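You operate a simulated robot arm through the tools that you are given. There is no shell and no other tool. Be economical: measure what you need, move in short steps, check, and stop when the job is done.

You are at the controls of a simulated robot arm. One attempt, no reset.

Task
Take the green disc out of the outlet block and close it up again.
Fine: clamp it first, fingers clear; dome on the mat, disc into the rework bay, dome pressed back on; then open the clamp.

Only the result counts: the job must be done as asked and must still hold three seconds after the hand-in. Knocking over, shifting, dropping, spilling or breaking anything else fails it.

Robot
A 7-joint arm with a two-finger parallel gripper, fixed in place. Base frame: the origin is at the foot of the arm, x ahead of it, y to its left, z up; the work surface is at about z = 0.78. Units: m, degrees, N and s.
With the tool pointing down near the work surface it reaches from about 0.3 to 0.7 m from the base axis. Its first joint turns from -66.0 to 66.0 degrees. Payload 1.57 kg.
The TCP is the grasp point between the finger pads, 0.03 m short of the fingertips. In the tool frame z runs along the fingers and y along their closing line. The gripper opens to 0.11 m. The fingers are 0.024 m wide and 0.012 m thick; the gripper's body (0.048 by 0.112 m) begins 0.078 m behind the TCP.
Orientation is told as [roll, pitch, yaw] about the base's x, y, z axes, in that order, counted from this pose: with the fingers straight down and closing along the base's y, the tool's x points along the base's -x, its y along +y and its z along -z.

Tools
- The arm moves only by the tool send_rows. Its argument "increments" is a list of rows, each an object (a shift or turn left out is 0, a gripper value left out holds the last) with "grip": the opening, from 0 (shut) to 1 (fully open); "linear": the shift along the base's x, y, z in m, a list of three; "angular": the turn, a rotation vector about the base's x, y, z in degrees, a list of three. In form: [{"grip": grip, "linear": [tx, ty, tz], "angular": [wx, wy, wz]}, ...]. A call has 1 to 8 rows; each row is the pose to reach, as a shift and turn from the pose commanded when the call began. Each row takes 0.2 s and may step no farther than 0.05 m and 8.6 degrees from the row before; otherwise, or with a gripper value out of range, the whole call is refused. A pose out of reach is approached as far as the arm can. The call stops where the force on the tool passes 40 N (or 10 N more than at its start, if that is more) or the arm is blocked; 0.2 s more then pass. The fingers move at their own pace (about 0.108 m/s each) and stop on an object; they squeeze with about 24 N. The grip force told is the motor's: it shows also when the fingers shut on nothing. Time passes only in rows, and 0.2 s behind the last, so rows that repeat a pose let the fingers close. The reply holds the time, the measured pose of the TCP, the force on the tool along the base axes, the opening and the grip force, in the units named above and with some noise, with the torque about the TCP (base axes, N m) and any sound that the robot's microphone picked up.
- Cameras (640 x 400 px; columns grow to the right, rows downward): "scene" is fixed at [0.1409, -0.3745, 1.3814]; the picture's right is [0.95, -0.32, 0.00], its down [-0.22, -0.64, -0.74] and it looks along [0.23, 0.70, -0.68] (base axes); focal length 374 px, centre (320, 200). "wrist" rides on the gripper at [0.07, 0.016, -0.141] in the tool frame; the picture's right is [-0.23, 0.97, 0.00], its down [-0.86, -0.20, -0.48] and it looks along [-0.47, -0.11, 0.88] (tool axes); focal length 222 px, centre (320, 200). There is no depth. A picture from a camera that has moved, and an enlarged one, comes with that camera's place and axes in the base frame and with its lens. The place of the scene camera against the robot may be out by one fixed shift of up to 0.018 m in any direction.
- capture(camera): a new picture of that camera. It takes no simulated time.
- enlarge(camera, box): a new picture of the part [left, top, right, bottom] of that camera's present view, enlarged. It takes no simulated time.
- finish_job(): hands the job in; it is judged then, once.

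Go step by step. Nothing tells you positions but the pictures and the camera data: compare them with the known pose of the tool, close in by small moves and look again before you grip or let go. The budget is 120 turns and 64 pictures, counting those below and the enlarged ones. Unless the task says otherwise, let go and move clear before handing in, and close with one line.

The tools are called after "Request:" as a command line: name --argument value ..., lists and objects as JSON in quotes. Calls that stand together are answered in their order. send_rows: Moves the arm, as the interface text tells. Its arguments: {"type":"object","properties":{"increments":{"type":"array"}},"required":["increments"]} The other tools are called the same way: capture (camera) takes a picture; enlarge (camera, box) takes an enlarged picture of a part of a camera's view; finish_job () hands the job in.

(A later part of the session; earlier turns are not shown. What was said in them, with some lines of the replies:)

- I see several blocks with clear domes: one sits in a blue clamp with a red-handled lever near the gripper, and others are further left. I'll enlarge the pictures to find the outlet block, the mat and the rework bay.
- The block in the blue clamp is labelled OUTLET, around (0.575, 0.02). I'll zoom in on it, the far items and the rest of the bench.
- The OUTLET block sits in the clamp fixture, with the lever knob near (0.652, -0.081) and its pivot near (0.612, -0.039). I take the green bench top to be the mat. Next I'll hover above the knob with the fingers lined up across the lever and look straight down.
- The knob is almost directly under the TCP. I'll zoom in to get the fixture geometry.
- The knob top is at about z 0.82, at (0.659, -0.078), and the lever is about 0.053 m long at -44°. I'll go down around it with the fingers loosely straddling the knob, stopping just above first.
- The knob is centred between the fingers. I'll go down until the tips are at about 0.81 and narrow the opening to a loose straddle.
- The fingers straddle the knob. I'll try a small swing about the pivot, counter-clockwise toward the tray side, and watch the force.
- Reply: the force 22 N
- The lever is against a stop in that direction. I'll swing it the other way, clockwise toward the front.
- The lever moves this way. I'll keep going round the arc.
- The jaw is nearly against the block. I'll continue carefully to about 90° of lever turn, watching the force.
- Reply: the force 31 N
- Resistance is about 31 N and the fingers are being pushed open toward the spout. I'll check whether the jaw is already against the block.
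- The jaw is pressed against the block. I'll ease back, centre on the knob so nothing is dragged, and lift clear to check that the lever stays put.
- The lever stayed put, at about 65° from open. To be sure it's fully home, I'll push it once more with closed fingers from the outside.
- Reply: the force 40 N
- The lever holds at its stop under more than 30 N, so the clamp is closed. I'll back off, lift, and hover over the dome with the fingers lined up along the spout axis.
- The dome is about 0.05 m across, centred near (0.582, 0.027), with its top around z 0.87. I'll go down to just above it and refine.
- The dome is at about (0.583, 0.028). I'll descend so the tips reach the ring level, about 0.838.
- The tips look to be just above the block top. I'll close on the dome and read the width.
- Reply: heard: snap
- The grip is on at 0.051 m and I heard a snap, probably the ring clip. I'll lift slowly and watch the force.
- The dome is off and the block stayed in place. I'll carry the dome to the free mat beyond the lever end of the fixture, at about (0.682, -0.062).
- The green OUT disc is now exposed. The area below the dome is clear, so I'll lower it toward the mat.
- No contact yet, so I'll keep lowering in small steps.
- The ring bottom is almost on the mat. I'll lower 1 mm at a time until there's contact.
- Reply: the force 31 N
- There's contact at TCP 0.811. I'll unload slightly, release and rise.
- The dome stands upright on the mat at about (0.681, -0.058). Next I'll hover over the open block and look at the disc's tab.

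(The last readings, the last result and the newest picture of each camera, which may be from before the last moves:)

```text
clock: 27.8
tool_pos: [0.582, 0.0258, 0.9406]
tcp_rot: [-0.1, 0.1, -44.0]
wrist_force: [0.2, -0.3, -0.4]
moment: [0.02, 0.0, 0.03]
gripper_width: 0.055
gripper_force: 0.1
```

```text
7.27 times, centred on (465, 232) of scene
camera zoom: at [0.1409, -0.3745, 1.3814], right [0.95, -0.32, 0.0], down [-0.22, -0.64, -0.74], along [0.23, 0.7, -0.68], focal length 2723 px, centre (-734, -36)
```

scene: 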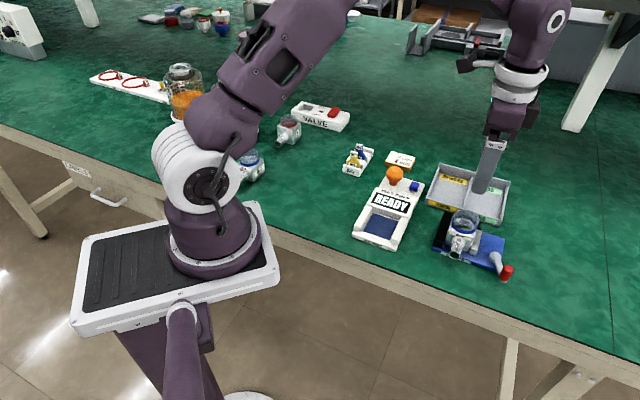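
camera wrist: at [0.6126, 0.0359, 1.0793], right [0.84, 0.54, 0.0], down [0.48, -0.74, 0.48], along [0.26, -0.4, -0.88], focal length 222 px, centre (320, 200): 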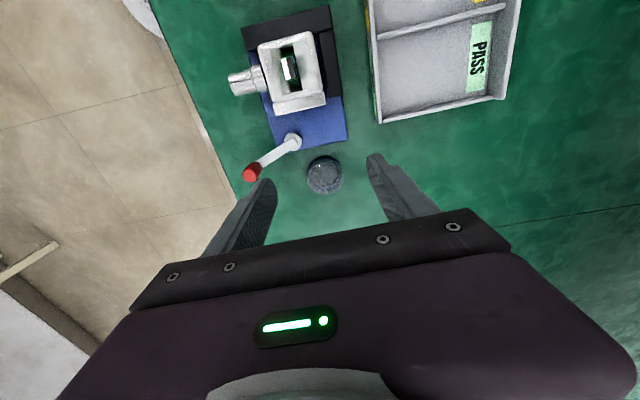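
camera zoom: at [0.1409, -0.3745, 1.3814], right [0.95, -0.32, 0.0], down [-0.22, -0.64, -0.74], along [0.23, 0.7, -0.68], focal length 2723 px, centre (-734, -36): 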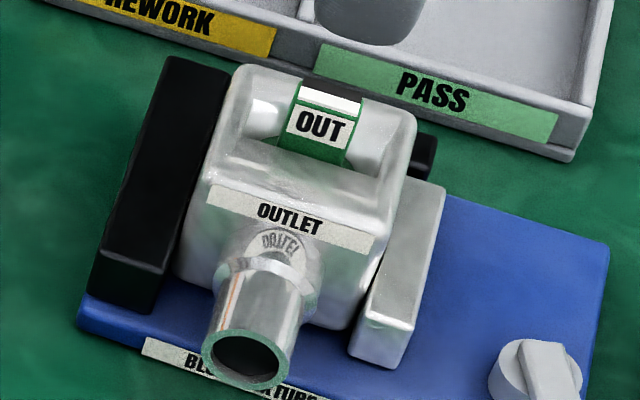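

The green disc stands upright with its OUT tab at about (0.585, 0.027). The tab's thin side lies along my current closing line. I'll descend with the fingers part open so the tips stop just at the block's rim.

Request:
send_rows --increments '[{"grip": 0.36, "linear": [0.001, 0.002, -0.03]}, {"linear": [0.001, 0.002, -0.055]}, {"linear": [0.001, 0.002, -0.064]}, {"linear": [0.001, 0.002, -0.069]}, {"linear": [0.001, 0.002, -0.071]}]'

Request:
enlarge --camera "wrist" --box '[240, 100, 400, 230]'

Request:
enlarge --camera "scene" --box '[435, 205, 495, 260]'

```text
clock: 29.0
tool_pos: [0.5821, 0.0258, 0.8676]
tcp_rot: [0.0, 0.0, -44.1]
wrist_force: [1.0, 0.4, 0.4]
moment: [0.02, -0.02, -0.02]
gripper_width: 0.0394
gripper_force: 0.0
```

```text
3.08 times, centred on (320, 165) of wrist
camera zoom: at [0.544, 0.0867, 1.0093], right [0.84, 0.54, 0.0], down [0.48, -0.74, 0.48], along [0.26, -0.4, -0.88], focal length 684 px, centre (320, 308)
```

zoom: 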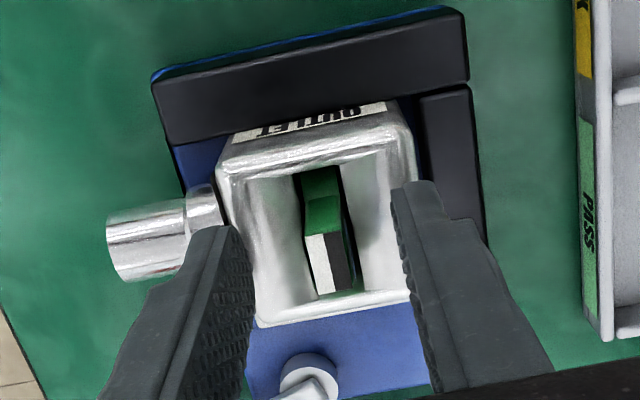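

```text
7.27 times, centred on (465, 232) of scene
camera zoom: at [0.1409, -0.3745, 1.3814], right [0.95, -0.32, 0.0], down [-0.22, -0.64, -0.74], along [0.23, 0.7, -0.68], focal length 2723 px, centre (-734, -36)
```

zoom: 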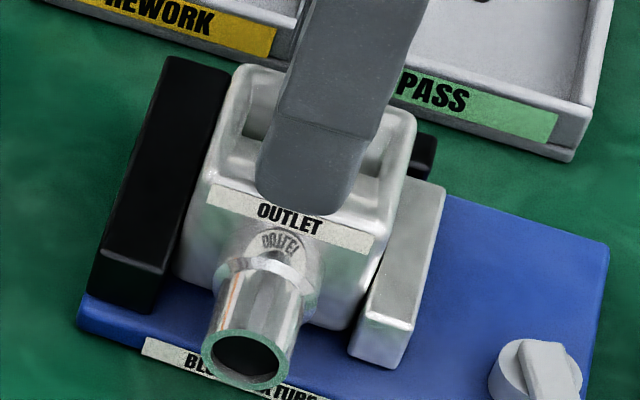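

The tab is slightly off the finger midline, so I'll shift about 2 mm and close on it.

Request:
send_rows --increments '[{"grip": 0.36, "linear": [0.001, 0.0022, 0]}, {"grip": 0.2, "linear": [0.001, 0.0022, 0]}, {"grip": 0.05, "linear": [0.001, 0.0022, 0]}, {"grip": 0.0, "linear": [0.001, 0.0022, 0]}, {"grip": 0.0, "linear": [0.001, 0.0022, 0]}, {"grip": 0.0, "linear": [0.001, 0.0022, 0]}]'

Request:
enlarge --camera "wrist" --box '[240, 100, 400, 230]'

```text
clock: 30.4
tool_pos: [0.585, 0.0285, 0.8695]
tcp_rot: [-0.1, 0.0, -44.1]
wrist_force: [-0.5, 0.1, -0.2]
moment: [-0.01, -0.02, 0.02]
gripper_width: 0.0086
gripper_force: 24.3
```

```text
3.08 times, centred on (320, 165) of wrist
camera zoom: at [0.5451, 0.0892, 1.0095], right [0.84, 0.54, 0.0], down [0.48, -0.74, 0.48], along [0.26, -0.4, -0.88], focal length 684 px, centre (320, 308)
```

zoom: 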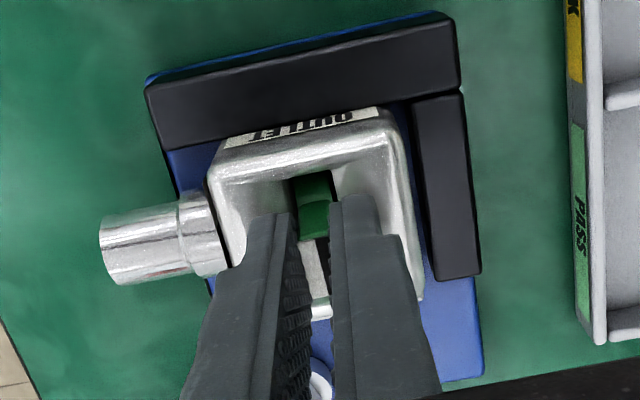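

The tab is held at 8.6 mm. I'll pull straight up slowly.

Request:
send_rows --increments '[{"grip": 0, "linear": [0, 0, 0.005]}, {"linear": [0, 0, 0.012]}, {"linear": [0, 0, 0.022]}, {"linear": [0, 0, 0.04]}, {"linear": [0, 0, 0.07]}, {"linear": [0, 0, 0.08]}]'

Request:
enlarge --camera "scene" --box '[415, 140, 535, 270]'

Request:
capture --camera "wrist"

```text
clock: 31.8
tool_pos: [0.5825, 0.027, 0.9509]
tcp_rot: [0.0, 0.0, -43.9]
wrist_force: [0.0, -1.6, -0.7]
moment: [0.0, 0.02, 0.04]
gripper_width: 0.0084
gripper_force: 24.0
```

```text
3.08 times, centred on (475, 205) of scene
camera zoom: at [0.1409, -0.3745, 1.3814], right [0.95, -0.32, 0.0], down [-0.22, -0.64, -0.74], along [0.23, 0.7, -0.68], focal length 1152 px, centre (-157, 185)
```

zoom: 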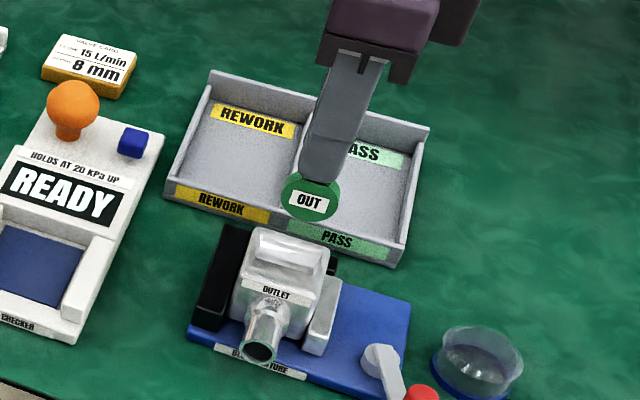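

```text
16 pictures are left
camera wrist: at [0.5433, 0.0875, 1.0904], right [0.84, 0.54, 0.0], down [0.48, -0.74, 0.48], along [0.26, -0.4, -0.88], focal length 222 px, centre (320, 200)
```

wrist: 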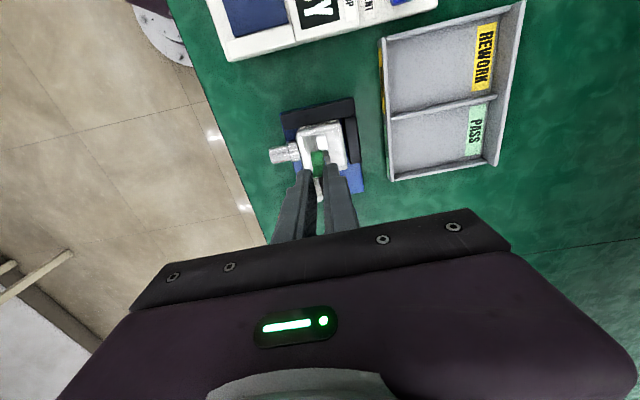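

The green disc is out. I'll carry it to the rework bay, whose centre is about (0.65, 0.172), staying high over the walls.

Request:
send_rows --increments '[{"grip": 0, "linear": [0.0, 0.0, 0.01]}, {"linear": [0.016, 0.036, 0.01]}, {"linear": [0.033, 0.072, 0.01]}, {"linear": [0.049, 0.108, 0.01]}, {"linear": [0.0655, 0.1445, 0.01]}, {"linear": [0.0655, 0.1445, 0.01]}, {"linear": [0.0655, 0.1445, -0.03]}, {"linear": [0.0655, 0.1445, -0.06]}]'

Request:
capture --camera "wrist"

Request:
enlarge --camera "scene" --box '[405, 120, 525, 240]'

```text
clock: 33.6
tool_pos: [0.6504, 0.1748, 0.8884]
tcp_rot: [0.0, -0.1, -44.1]
wrist_force: [-0.1, -0.8, 0.1]
moment: [0.01, 0.01, 0.02]
gripper_width: 0.0087
gripper_force: 24.0
```

```text
15 pictures are left
camera wrist: at [0.6115, 0.2358, 1.0302], right [0.84, 0.54, 0.0], down [0.48, -0.74, 0.48], along [0.26, -0.4, -0.88], focal length 222 px, centre (320, 200)
```

wrist: 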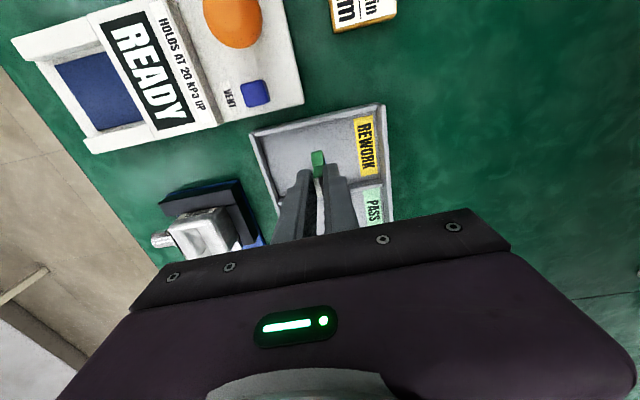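

```text
3.33 times, centred on (465, 180) of scene
camera zoom: at [0.1409, -0.3745, 1.3814], right [0.95, -0.32, 0.0], down [-0.22, -0.64, -0.74], along [0.23, 0.7, -0.68], focal length 1248 px, centre (-163, 267)
```

zoom: 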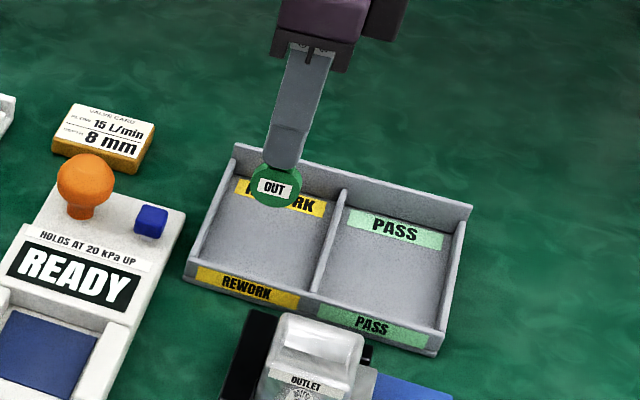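

The disc is centred over the rework bay. I'll lower it until it touches the floor.

Request:
send_rows --increments '[{"grip": 0, "linear": [0, 0, -0.02]}, {"linear": [0, 0, -0.035]}, {"linear": [0, 0, -0.042]}, {"linear": [0, 0, -0.045]}, {"linear": [0, 0, -0.048]}, {"linear": [0, 0, -0.048]}]'

Request:
enlarge --camera "scene" --box '[415, 150, 515, 230]'

```text
clock: 34.6
tool_pos: [0.6516, 0.1741, 0.8496]
tcp_rot: [0.2, -0.4, -43.9]
wrist_force: [-4.3, -1.5, 11.1]
moment: [-0.12, 0.22, -0.03]
gripper_width: 0.0086
gripper_force: 24.0
stopped in row 4: the force on the tool passed its limit at 45 N (the readings are from after the stop); the commanded pose is now the measured one
```

```text
5.00 times, centred on (465, 190) of scene
camera zoom: at [0.1406, -0.3746, 1.3814], right [0.95, -0.32, 0.0], down [-0.22, -0.64, -0.74], along [0.23, 0.7, -0.68], focal length 1872 px, centre (-405, 250)
```

zoom: 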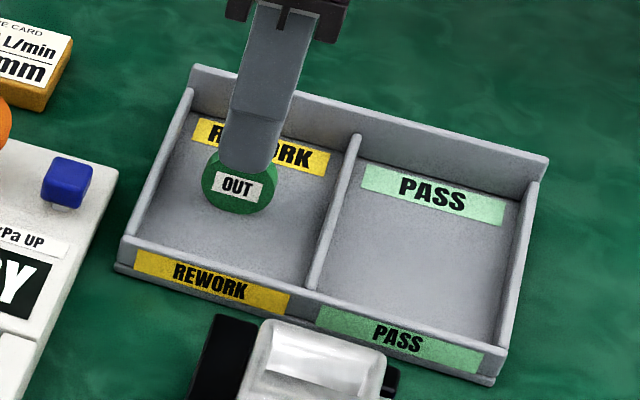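

The disc stands on the floor of the rework bay. I'll release it and lift clear.

Request:
send_rows --increments '[{"grip": 0.0, "linear": [0, 0, 0.0005]}, {"grip": 0.15, "linear": [0, 0, 0.0005]}, {"grip": 0.35, "linear": [0, 0, 0.0005]}, {"grip": 0.35, "linear": [0, 0, 0.0005]}, {"linear": [0, 0, 0.03]}, {"linear": [0, 0, 0.07]}, {"linear": [0, 0, 0.1]}, {"linear": [0, 0, 0.1]}]'

Request:
enlarge --camera "scene" --box '[415, 150, 575, 270]'

```text
clock: 36.4
tool_pos: [0.6552, 0.1715, 0.948]
tcp_rot: [0.3, -0.3, -43.9]
wrist_force: [0.3, -0.3, 0.7]
moment: [0.01, 0.03, -0.02]
gripper_width: 0.0384
gripper_force: 0.1
```

```text
3.33 times, centred on (495, 210) of scene
camera zoom: at [0.1409, -0.3745, 1.3814], right [0.95, -0.32, 0.0], down [-0.22, -0.64, -0.74], along [0.23, 0.7, -0.68], focal length 1248 px, centre (-263, 167)
```

zoom: 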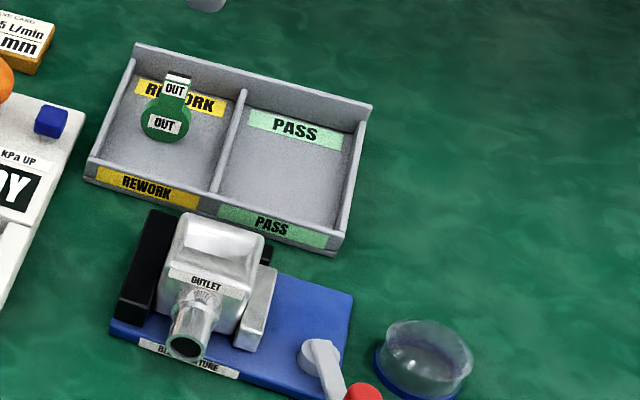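

The disc rests in the rework bay. I'm going back over the dome at (0.681, -0.058) with the fingers opened.

Request:
send_rows --increments '[{"grip": 0.7, "linear": [0.0045, -0.039, 0], "angular": [-0.3, 0.3, 0]}, {"linear": [0.009, -0.078, 0], "angular": [-0.3, 0.3, 0]}, {"linear": [0.0135, -0.117, 0], "angular": [-0.3, 0.3, 0]}, {"linear": [0.018, -0.156, 0], "angular": [-0.3, 0.3, 0]}, {"linear": [0.0225, -0.195, 0], "angular": [-0.3, 0.3, 0]}, {"linear": [0.027, -0.2305, 0], "angular": [-0.3, 0.3, 0]}, {"linear": [0.027, -0.2305, 0], "angular": [-0.3, 0.3, 0]}, {"linear": [0.027, -0.2305, -0.03], "angular": [-0.3, 0.3, 0]}]'

Request:
enlarge --camera "wrist" --box '[230, 90, 410, 230]'

```text
clock: 38.2
tool_pos: [0.6783, -0.0533, 0.9173]
tcp_rot: [-0.3, -0.1, -44.0]
wrist_force: [-0.3, 0.4, 0.4]
moment: [-0.02, -0.05, 0.0]
gripper_width: 0.077
gripper_force: 0.1
```

```text
2.86 times, centred on (320, 160) of wrist
camera zoom: at [0.6397, 0.0078, 1.0576], right [0.84, 0.54, 0.0], down [0.48, -0.73, 0.48], along [0.26, -0.41, -0.88], focal length 635 px, centre (320, 314)
```

zoom: 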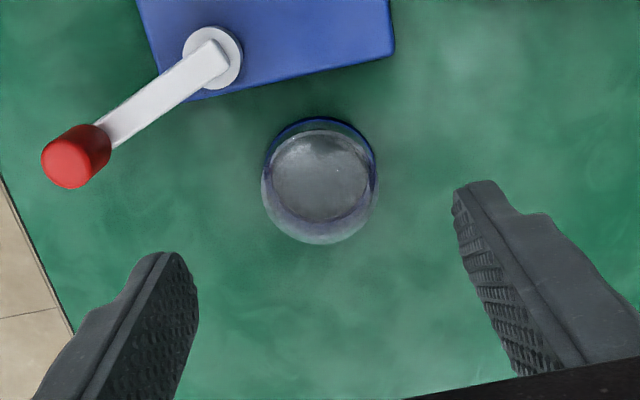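

The dome is where I left it. I'll correct by about 5 mm and descend around it to the earlier grip height, TCP 0.813.

Request:
send_rows --increments '[{"grip": 0.7, "linear": [0.0008, -0.0052, -0.02], "angular": [0.3, 0, 0]}, {"linear": [0.0008, -0.0052, -0.05], "angular": [0.3, 0, 0]}, {"linear": [0.0008, -0.0052, -0.08], "angular": [0.3, 0, 0]}, {"linear": [0.0008, -0.0052, -0.098], "angular": [0.3, 0, 0]}, {"linear": [0.0008, -0.0052, -0.102], "angular": [0.3, 0, 0]}, {"linear": [0.0008, -0.0052, -0.102], "angular": [0.3, 0, 0]}]'

Request:
enlarge --camera "wrist" --box '[230, 90, 410, 230]'

```text
clock: 39.6
tool_pos: [0.6782, -0.0628, 0.8154]
tcp_rot: [0.1, -0.2, -43.9]
wrist_force: [0.3, 0.0, 0.7]
moment: [0.02, 0.0, 0.01]
gripper_width: 0.077
gripper_force: 0.1
```

```text
2.86 times, centred on (320, 160) of wrist
camera zoom: at [0.6388, -0.0014, 0.9568], right [0.84, 0.54, 0.0], down [0.48, -0.74, 0.48], along [0.26, -0.4, -0.88], focal length 635 px, centre (320, 314)
```

zoom: 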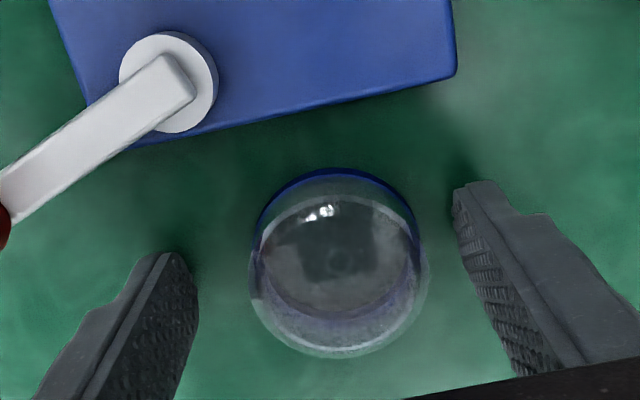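

I'm about 4 mm off the earlier grip pose, so I'll correct that and close.

Request:
send_rows --increments '[{"grip": 0.7, "linear": [0.0017, 0.0041, 0]}, {"grip": 0.7, "linear": [0.0017, 0.0041, -0.001]}, {"grip": 0.5, "linear": [0.0017, 0.0041, -0.001]}, {"grip": 0.3, "linear": [0.0017, 0.0041, -0.001]}, {"grip": 0.3, "linear": [0.0017, 0.0041, -0.001]}, {"grip": 0.3, "linear": [0.0017, 0.0041, -0.001]}]'

Request:
enlarge --camera "wrist" --box '[230, 90, 410, 230]'

```text
clock: 41.0
tool_pos: [0.6806, -0.0575, 0.8152]
tcp_rot: [0.1, -0.1, -43.8]
wrist_force: [-0.3, 0.8, 0.4]
moment: [0.0, 0.03, -0.01]
gripper_width: 0.0516
gripper_force: 24.2
```

```text
2.86 times, centred on (320, 160) of wrist
camera zoom: at [0.6418, 0.0029, 0.9552], right [0.84, 0.54, 0.0], down [0.48, -0.74, 0.48], along [0.26, -0.4, -0.88], focal length 635 px, centre (320, 314)
```

zoom: 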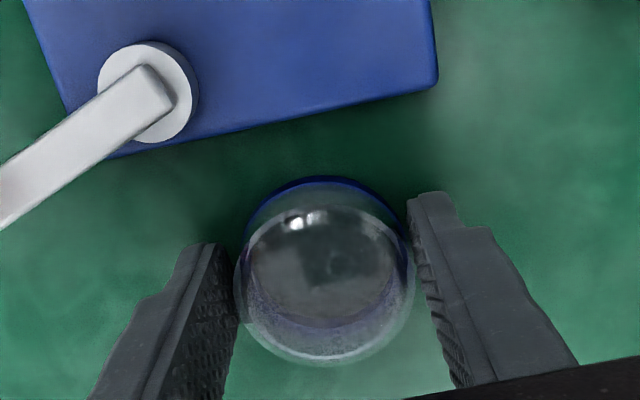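

The grip matches the original. I'll lift and carry the dome back over the block.

Request:
send_rows --increments '[{"grip": 0.3, "linear": [0, 0, 0.03]}, {"linear": [0, 0, 0.07]}, {"linear": [0, 0, 0.115]}, {"linear": [-0.033, 0.03, 0.115]}, {"linear": [-0.066, 0.06, 0.115]}, {"linear": [-0.0985, 0.0895, 0.115]}, {"linear": [-0.0985, 0.0895, 0.115]}, {"linear": [-0.0985, 0.0895, 0.08]}]'

Request:
enlarge --camera "wrist" --box '[230, 90, 410, 230]'

Request:
enlarge --camera "scene" --box '[425, 180, 515, 265]'

```text
clock: 42.8
tool_pos: [0.582, 0.0316, 0.8945]
tcp_rot: [0.0, -0.1, -43.9]
wrist_force: [-0.1, -0.3, -0.2]
moment: [0.01, 0.02, 0.03]
gripper_width: 0.0512
gripper_force: 23.7
```

```text
2.86 times, centred on (320, 160) of wrist
camera zoom: at [0.5424, 0.0926, 1.0344], right [0.84, 0.54, 0.0], down [0.48, -0.74, 0.48], along [0.26, -0.4, -0.88], focal length 635 px, centre (320, 314)
```

zoom: 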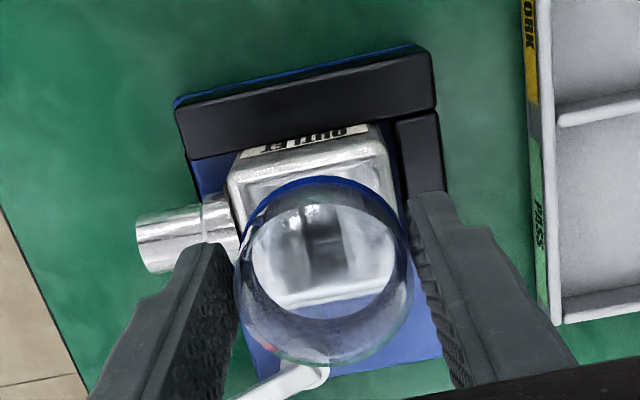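

```text
4.71 times, centred on (470, 222) of scene
camera zoom: at [0.1409, -0.3745, 1.3814], right [0.95, -0.32, 0.0], down [-0.22, -0.64, -0.74], along [0.23, 0.7, -0.68], focal length 1762 px, centre (-386, 94)
```

zoom: 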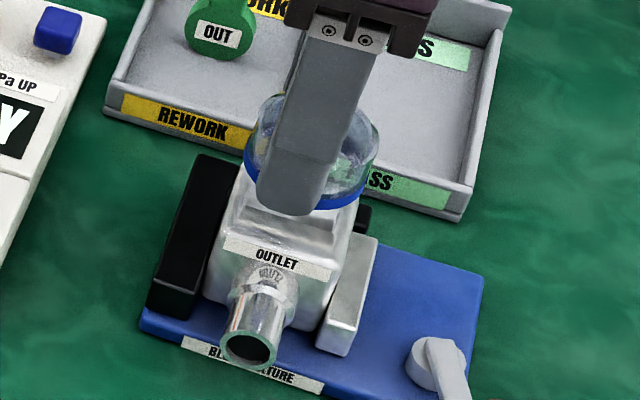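

The alignment is within about 1.5 mm of the original seat. I'll correct and press down slowly until it snaps.

Request:
send_rows --increments '[{"grip": 0.3, "linear": [0.0005, -0.0013, -0.008]}, {"linear": [0.0005, -0.0013, -0.014]}, {"linear": [0.0005, -0.0013, -0.018]}, {"linear": [0.0005, -0.0013, -0.021]}, {"linear": [0.0005, -0.0013, -0.023]}, {"linear": [0.0005, -0.0013, -0.025]}, {"linear": [0.0005, -0.0013, -0.027]}]'

```text
clock: 44.4
tool_pos: [0.5846, 0.0292, 0.8685]
tcp_rot: [0.1, -0.1, -43.9]
wrist_force: [-11.3, 1.4, 31.2]
moment: [-0.26, 0.44, -0.08]
gripper_width: 0.0517
gripper_force: 24.3
heard: snap
```

I heard a snap at the original seat height. I'll unload, release and rise, then inspect.

Request:
send_rows --increments '[{"grip": 0.3, "linear": [0, 0, 0.002]}, {"grip": 0.5, "linear": [0, 0, 0.002]}, {"grip": 0.7, "linear": [0, 0, 0.002]}, {"grip": 0.7, "linear": [0, 0, 0.002]}, {"linear": [0, 0, 0.03]}, {"linear": [0, 0, 0.07]}, {"linear": [0, 0, 0.1]}]'

Request:
enlarge --camera "scene" --box '[430, 200, 520, 285]'

```text
clock: 46.0
tool_pos: [0.583, 0.0298, 0.9652]
tcp_rot: [0.0, -0.1, -43.9]
wrist_force: [-0.1, -0.3, -0.1]
moment: [-0.01, 0.02, 0.03]
gripper_width: 0.077
gripper_force: 0.1
```

```text
4.71 times, centred on (475, 242) of scene
camera zoom: at [0.1409, -0.3745, 1.3814], right [0.95, -0.32, 0.0], down [-0.22, -0.64, -0.74], along [0.23, 0.7, -0.68], focal length 1762 px, centre (-409, 0)
```

zoom: 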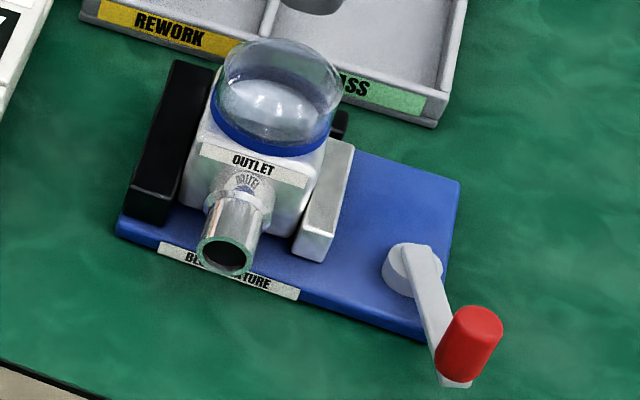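

The dome is seated level with its ring on the block, as it was originally. Now to open the clamp, I'll hover over the knob at about (0.602, -0.088) with yaw -110.

Request:
send_rows --increments '[{"grip": 0.45, "linear": [0.0024, -0.0148, 0], "angular": [0, 0, -8.25]}, {"linear": [0.0048, -0.0295, 0], "angular": [0, 0, -16.5]}, {"linear": [0.0071, -0.0443, 0], "angular": [0, 0, -24.75]}, {"linear": [0.0095, -0.059, 0], "angular": [0, 0, -33]}, {"linear": [0.0119, -0.0738, 0], "angular": [0, 0, -41.25]}, {"linear": [0.0143, -0.0885, 0], "angular": [0, 0, -49.5]}, {"linear": [0.0166, -0.1033, 0], "angular": [0, 0, -57.75]}, {"linear": [0.019, -0.118, 0], "angular": [0, 0, -66]}]'

Request:
send_rows --increments '[{"grip": 0.45, "linear": [0, 0, 0]}, {"linear": [0, 0, -0.03]}, {"linear": [0, 0, -0.06]}, {"linear": [0, 0, -0.075]}]'

Request:
enlarge --camera "wrist" --box '[200, 40, 440, 240]'

```text
clock: 47.8
tool_pos: [0.6021, -0.0896, 0.9675]
tcp_rot: [0.0, -0.2, -110.1]
wrist_force: [-1.3, 0.0, -0.2]
moment: [0.0, -0.02, -0.02]
gripper_width: 0.0497
gripper_force: 0.1
```

```text
clock: 48.8
tool_pos: [0.6046, -0.0896, 0.8933]
tcp_rot: [0.1, -0.1, -109.9]
wrist_force: [-0.1, -0.6, 0.2]
moment: [0.0, 0.0, 0.04]
gripper_width: 0.0492
gripper_force: 0.0
```

```text
2.00 times, centred on (320, 140) of wrist
camera zoom: at [0.6429, -0.029, 1.035], right [0.84, -0.55, 0.0], down [-0.48, -0.74, 0.48], along [-0.26, -0.4, -0.88], focal length 444 px, centre (320, 320)
```

zoom: 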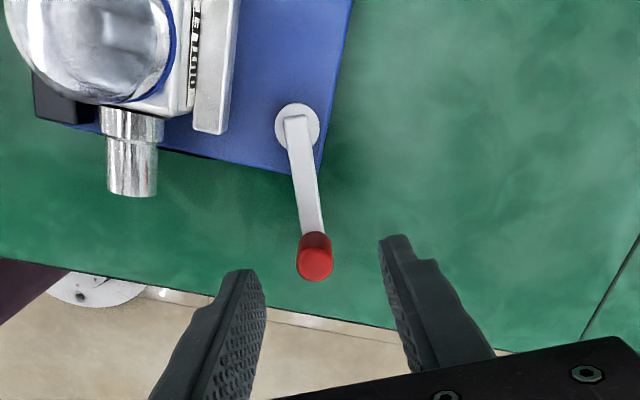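

The knob is between the fingers. I'll descend, then swing the lever back counter-clockwise.

Request:
send_rows --increments '[{"grip": 0.4, "linear": [0, 0, -0.03]}, {"grip": 0.36, "linear": [0, 0, -0.056]}, {"grip": 0.36, "linear": [0, 0, -0.056]}, {"linear": [0.007, -0.0018, -0.056], "angular": [0, 0, 8]}, {"linear": [0.0142, -0.0027, -0.056], "angular": [0, 0, 16]}, {"linear": [0.0215, -0.0025, -0.056], "angular": [0, 0, 24]}, {"linear": [0.0286, -0.0013, -0.056], "angular": [0, 0, 32]}, {"linear": [0.0356, 0.0009, -0.056], "angular": [0, 0, 40]}]'

Request:
send_rows --increments '[{"grip": 0.36, "linear": [0.0065, 0.0031, 0], "angular": [0, 0, 8]}, {"linear": [0.0126, 0.0071, 0], "angular": [0, 0, 16]}, {"linear": [0.018, 0.012, 0], "angular": [0, 0, 24]}, {"linear": [0.0227, 0.0175, 0], "angular": [0, 0, 32]}]'

Request:
enlarge --camera "wrist" --box '[200, 40, 440, 240]'

```text
clock: 50.6
tool_pos: [0.6392, -0.0863, 0.8391]
tcp_rot: [0.1, 0.0, -69.9]
wrist_force: [-1.9, -1.3, 0.6]
moment: [-0.04, 0.06, 0.01]
gripper_width: 0.0411
gripper_force: 0.8
```

```text
clock: 51.6
tool_pos: [0.6614, -0.0689, 0.8375]
tcp_rot: [0.0, -0.1, -37.7]
wrist_force: [-0.4, -1.6, -0.7]
moment: [-0.05, 0.01, 0.0]
gripper_width: 0.0407
gripper_force: 0.7
```

```text
2.00 times, centred on (320, 140) of wrist
camera zoom: at [0.6159, -0.0123, 0.9784], right [0.78, 0.63, 0.0], down [0.55, -0.68, 0.48], along [0.3, -0.37, -0.88], focal length 444 px, centre (320, 320)
```

zoom: 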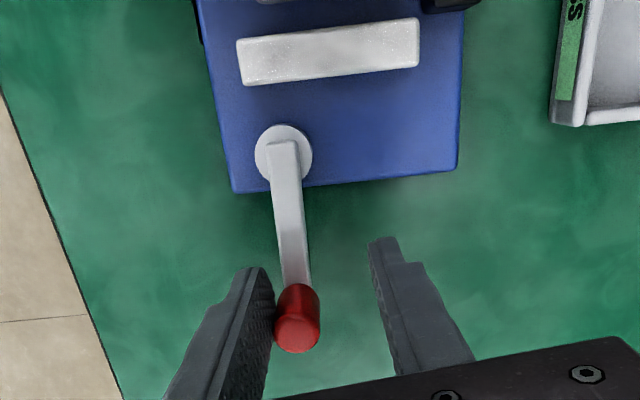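

The lever is nearly back to open. I'll push a little further until it meets the stop.

Request:
send_rows --increments '[{"grip": 0.36, "linear": [0.0039, 0.0061, 0], "angular": [0, 0, 8]}, {"linear": [0.0057, 0.0095, 0], "angular": [0, 0, 12]}, {"linear": [0.0057, 0.0095, 0], "angular": [0, 0, 12]}]'

```text
clock: 52.4
tool_pos: [0.6646, -0.0605, 0.836]
tcp_rot: [-0.2, 0.2, -25.9]
wrist_force: [-17.8, -16.4, -2.9]
moment: [-0.1, 0.36, -0.39]
gripper_width: 0.0593
gripper_force: 11.3
```

The lever is at its open stop, with about 24 N of resistance. I'll back off to centre, open the fingers and lift away.

Request:
send_rows --increments '[{"grip": 0.4, "linear": [-0.0039, -0.0061, 0], "angular": [0, 0, -8]}, {"grip": 0.45, "linear": [-0.0075, -0.0116, 0], "angular": [0, 0, -16]}, {"grip": 0.45, "linear": [-0.0075, -0.0116, 0.0], "angular": [0, 0, -16]}, {"linear": [-0.0075, -0.0116, 0.04], "angular": [0, 0, -16]}, {"linear": [-0.0075, -0.0116, 0.085], "angular": [0, 0, -16]}, {"linear": [-0.0075, -0.0116, 0.13], "angular": [0, 0, -16]}]'

Request:
enlarge --camera "scene" --box '[405, 150, 565, 280]'

Request:
enlarge --camera "wrist" --box '[230, 0, 410, 160]'

```text
clock: 53.8
tool_pos: [0.6589, -0.0707, 0.9669]
tcp_rot: [0.1, 0.1, -41.9]
wrist_force: [-0.8, -0.5, -0.8]
moment: [-0.02, -0.03, -0.04]
gripper_width: 0.0496
gripper_force: 0.2
```

```text
3.08 times, centred on (485, 215) of scene
camera zoom: at [0.1409, -0.3745, 1.3814], right [0.95, -0.32, 0.0], down [-0.22, -0.64, -0.74], along [0.23, 0.7, -0.68], focal length 1152 px, centre (-188, 154)
```

zoom: 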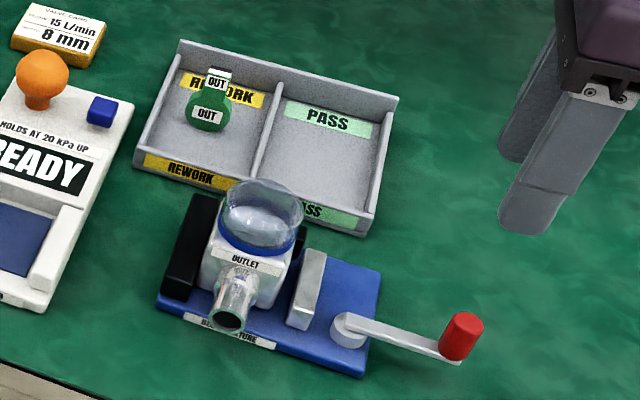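

```text
2.50 times, centred on (320, 80) of wrist
camera zoom: at [0.6176, -0.0103, 1.1083], right [0.82, 0.57, 0.0], down [0.5, -0.72, 0.48], along [0.27, -0.39, -0.88], focal length 555 px, centre (320, 500)
```

zoom: 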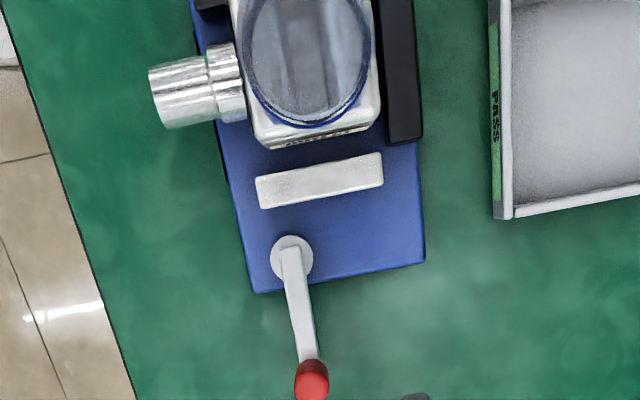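

The clamp is open, the dome is back on the OUTLET block, the green disc is in the rework bay and the arm is clear. I'm handing in.

Request:
finish_job

```text
The job is handed in.
```

The green disc is in the rework bay, the dome is snapped back onto the OUTLET block, the clamp is open and the arm is clear.
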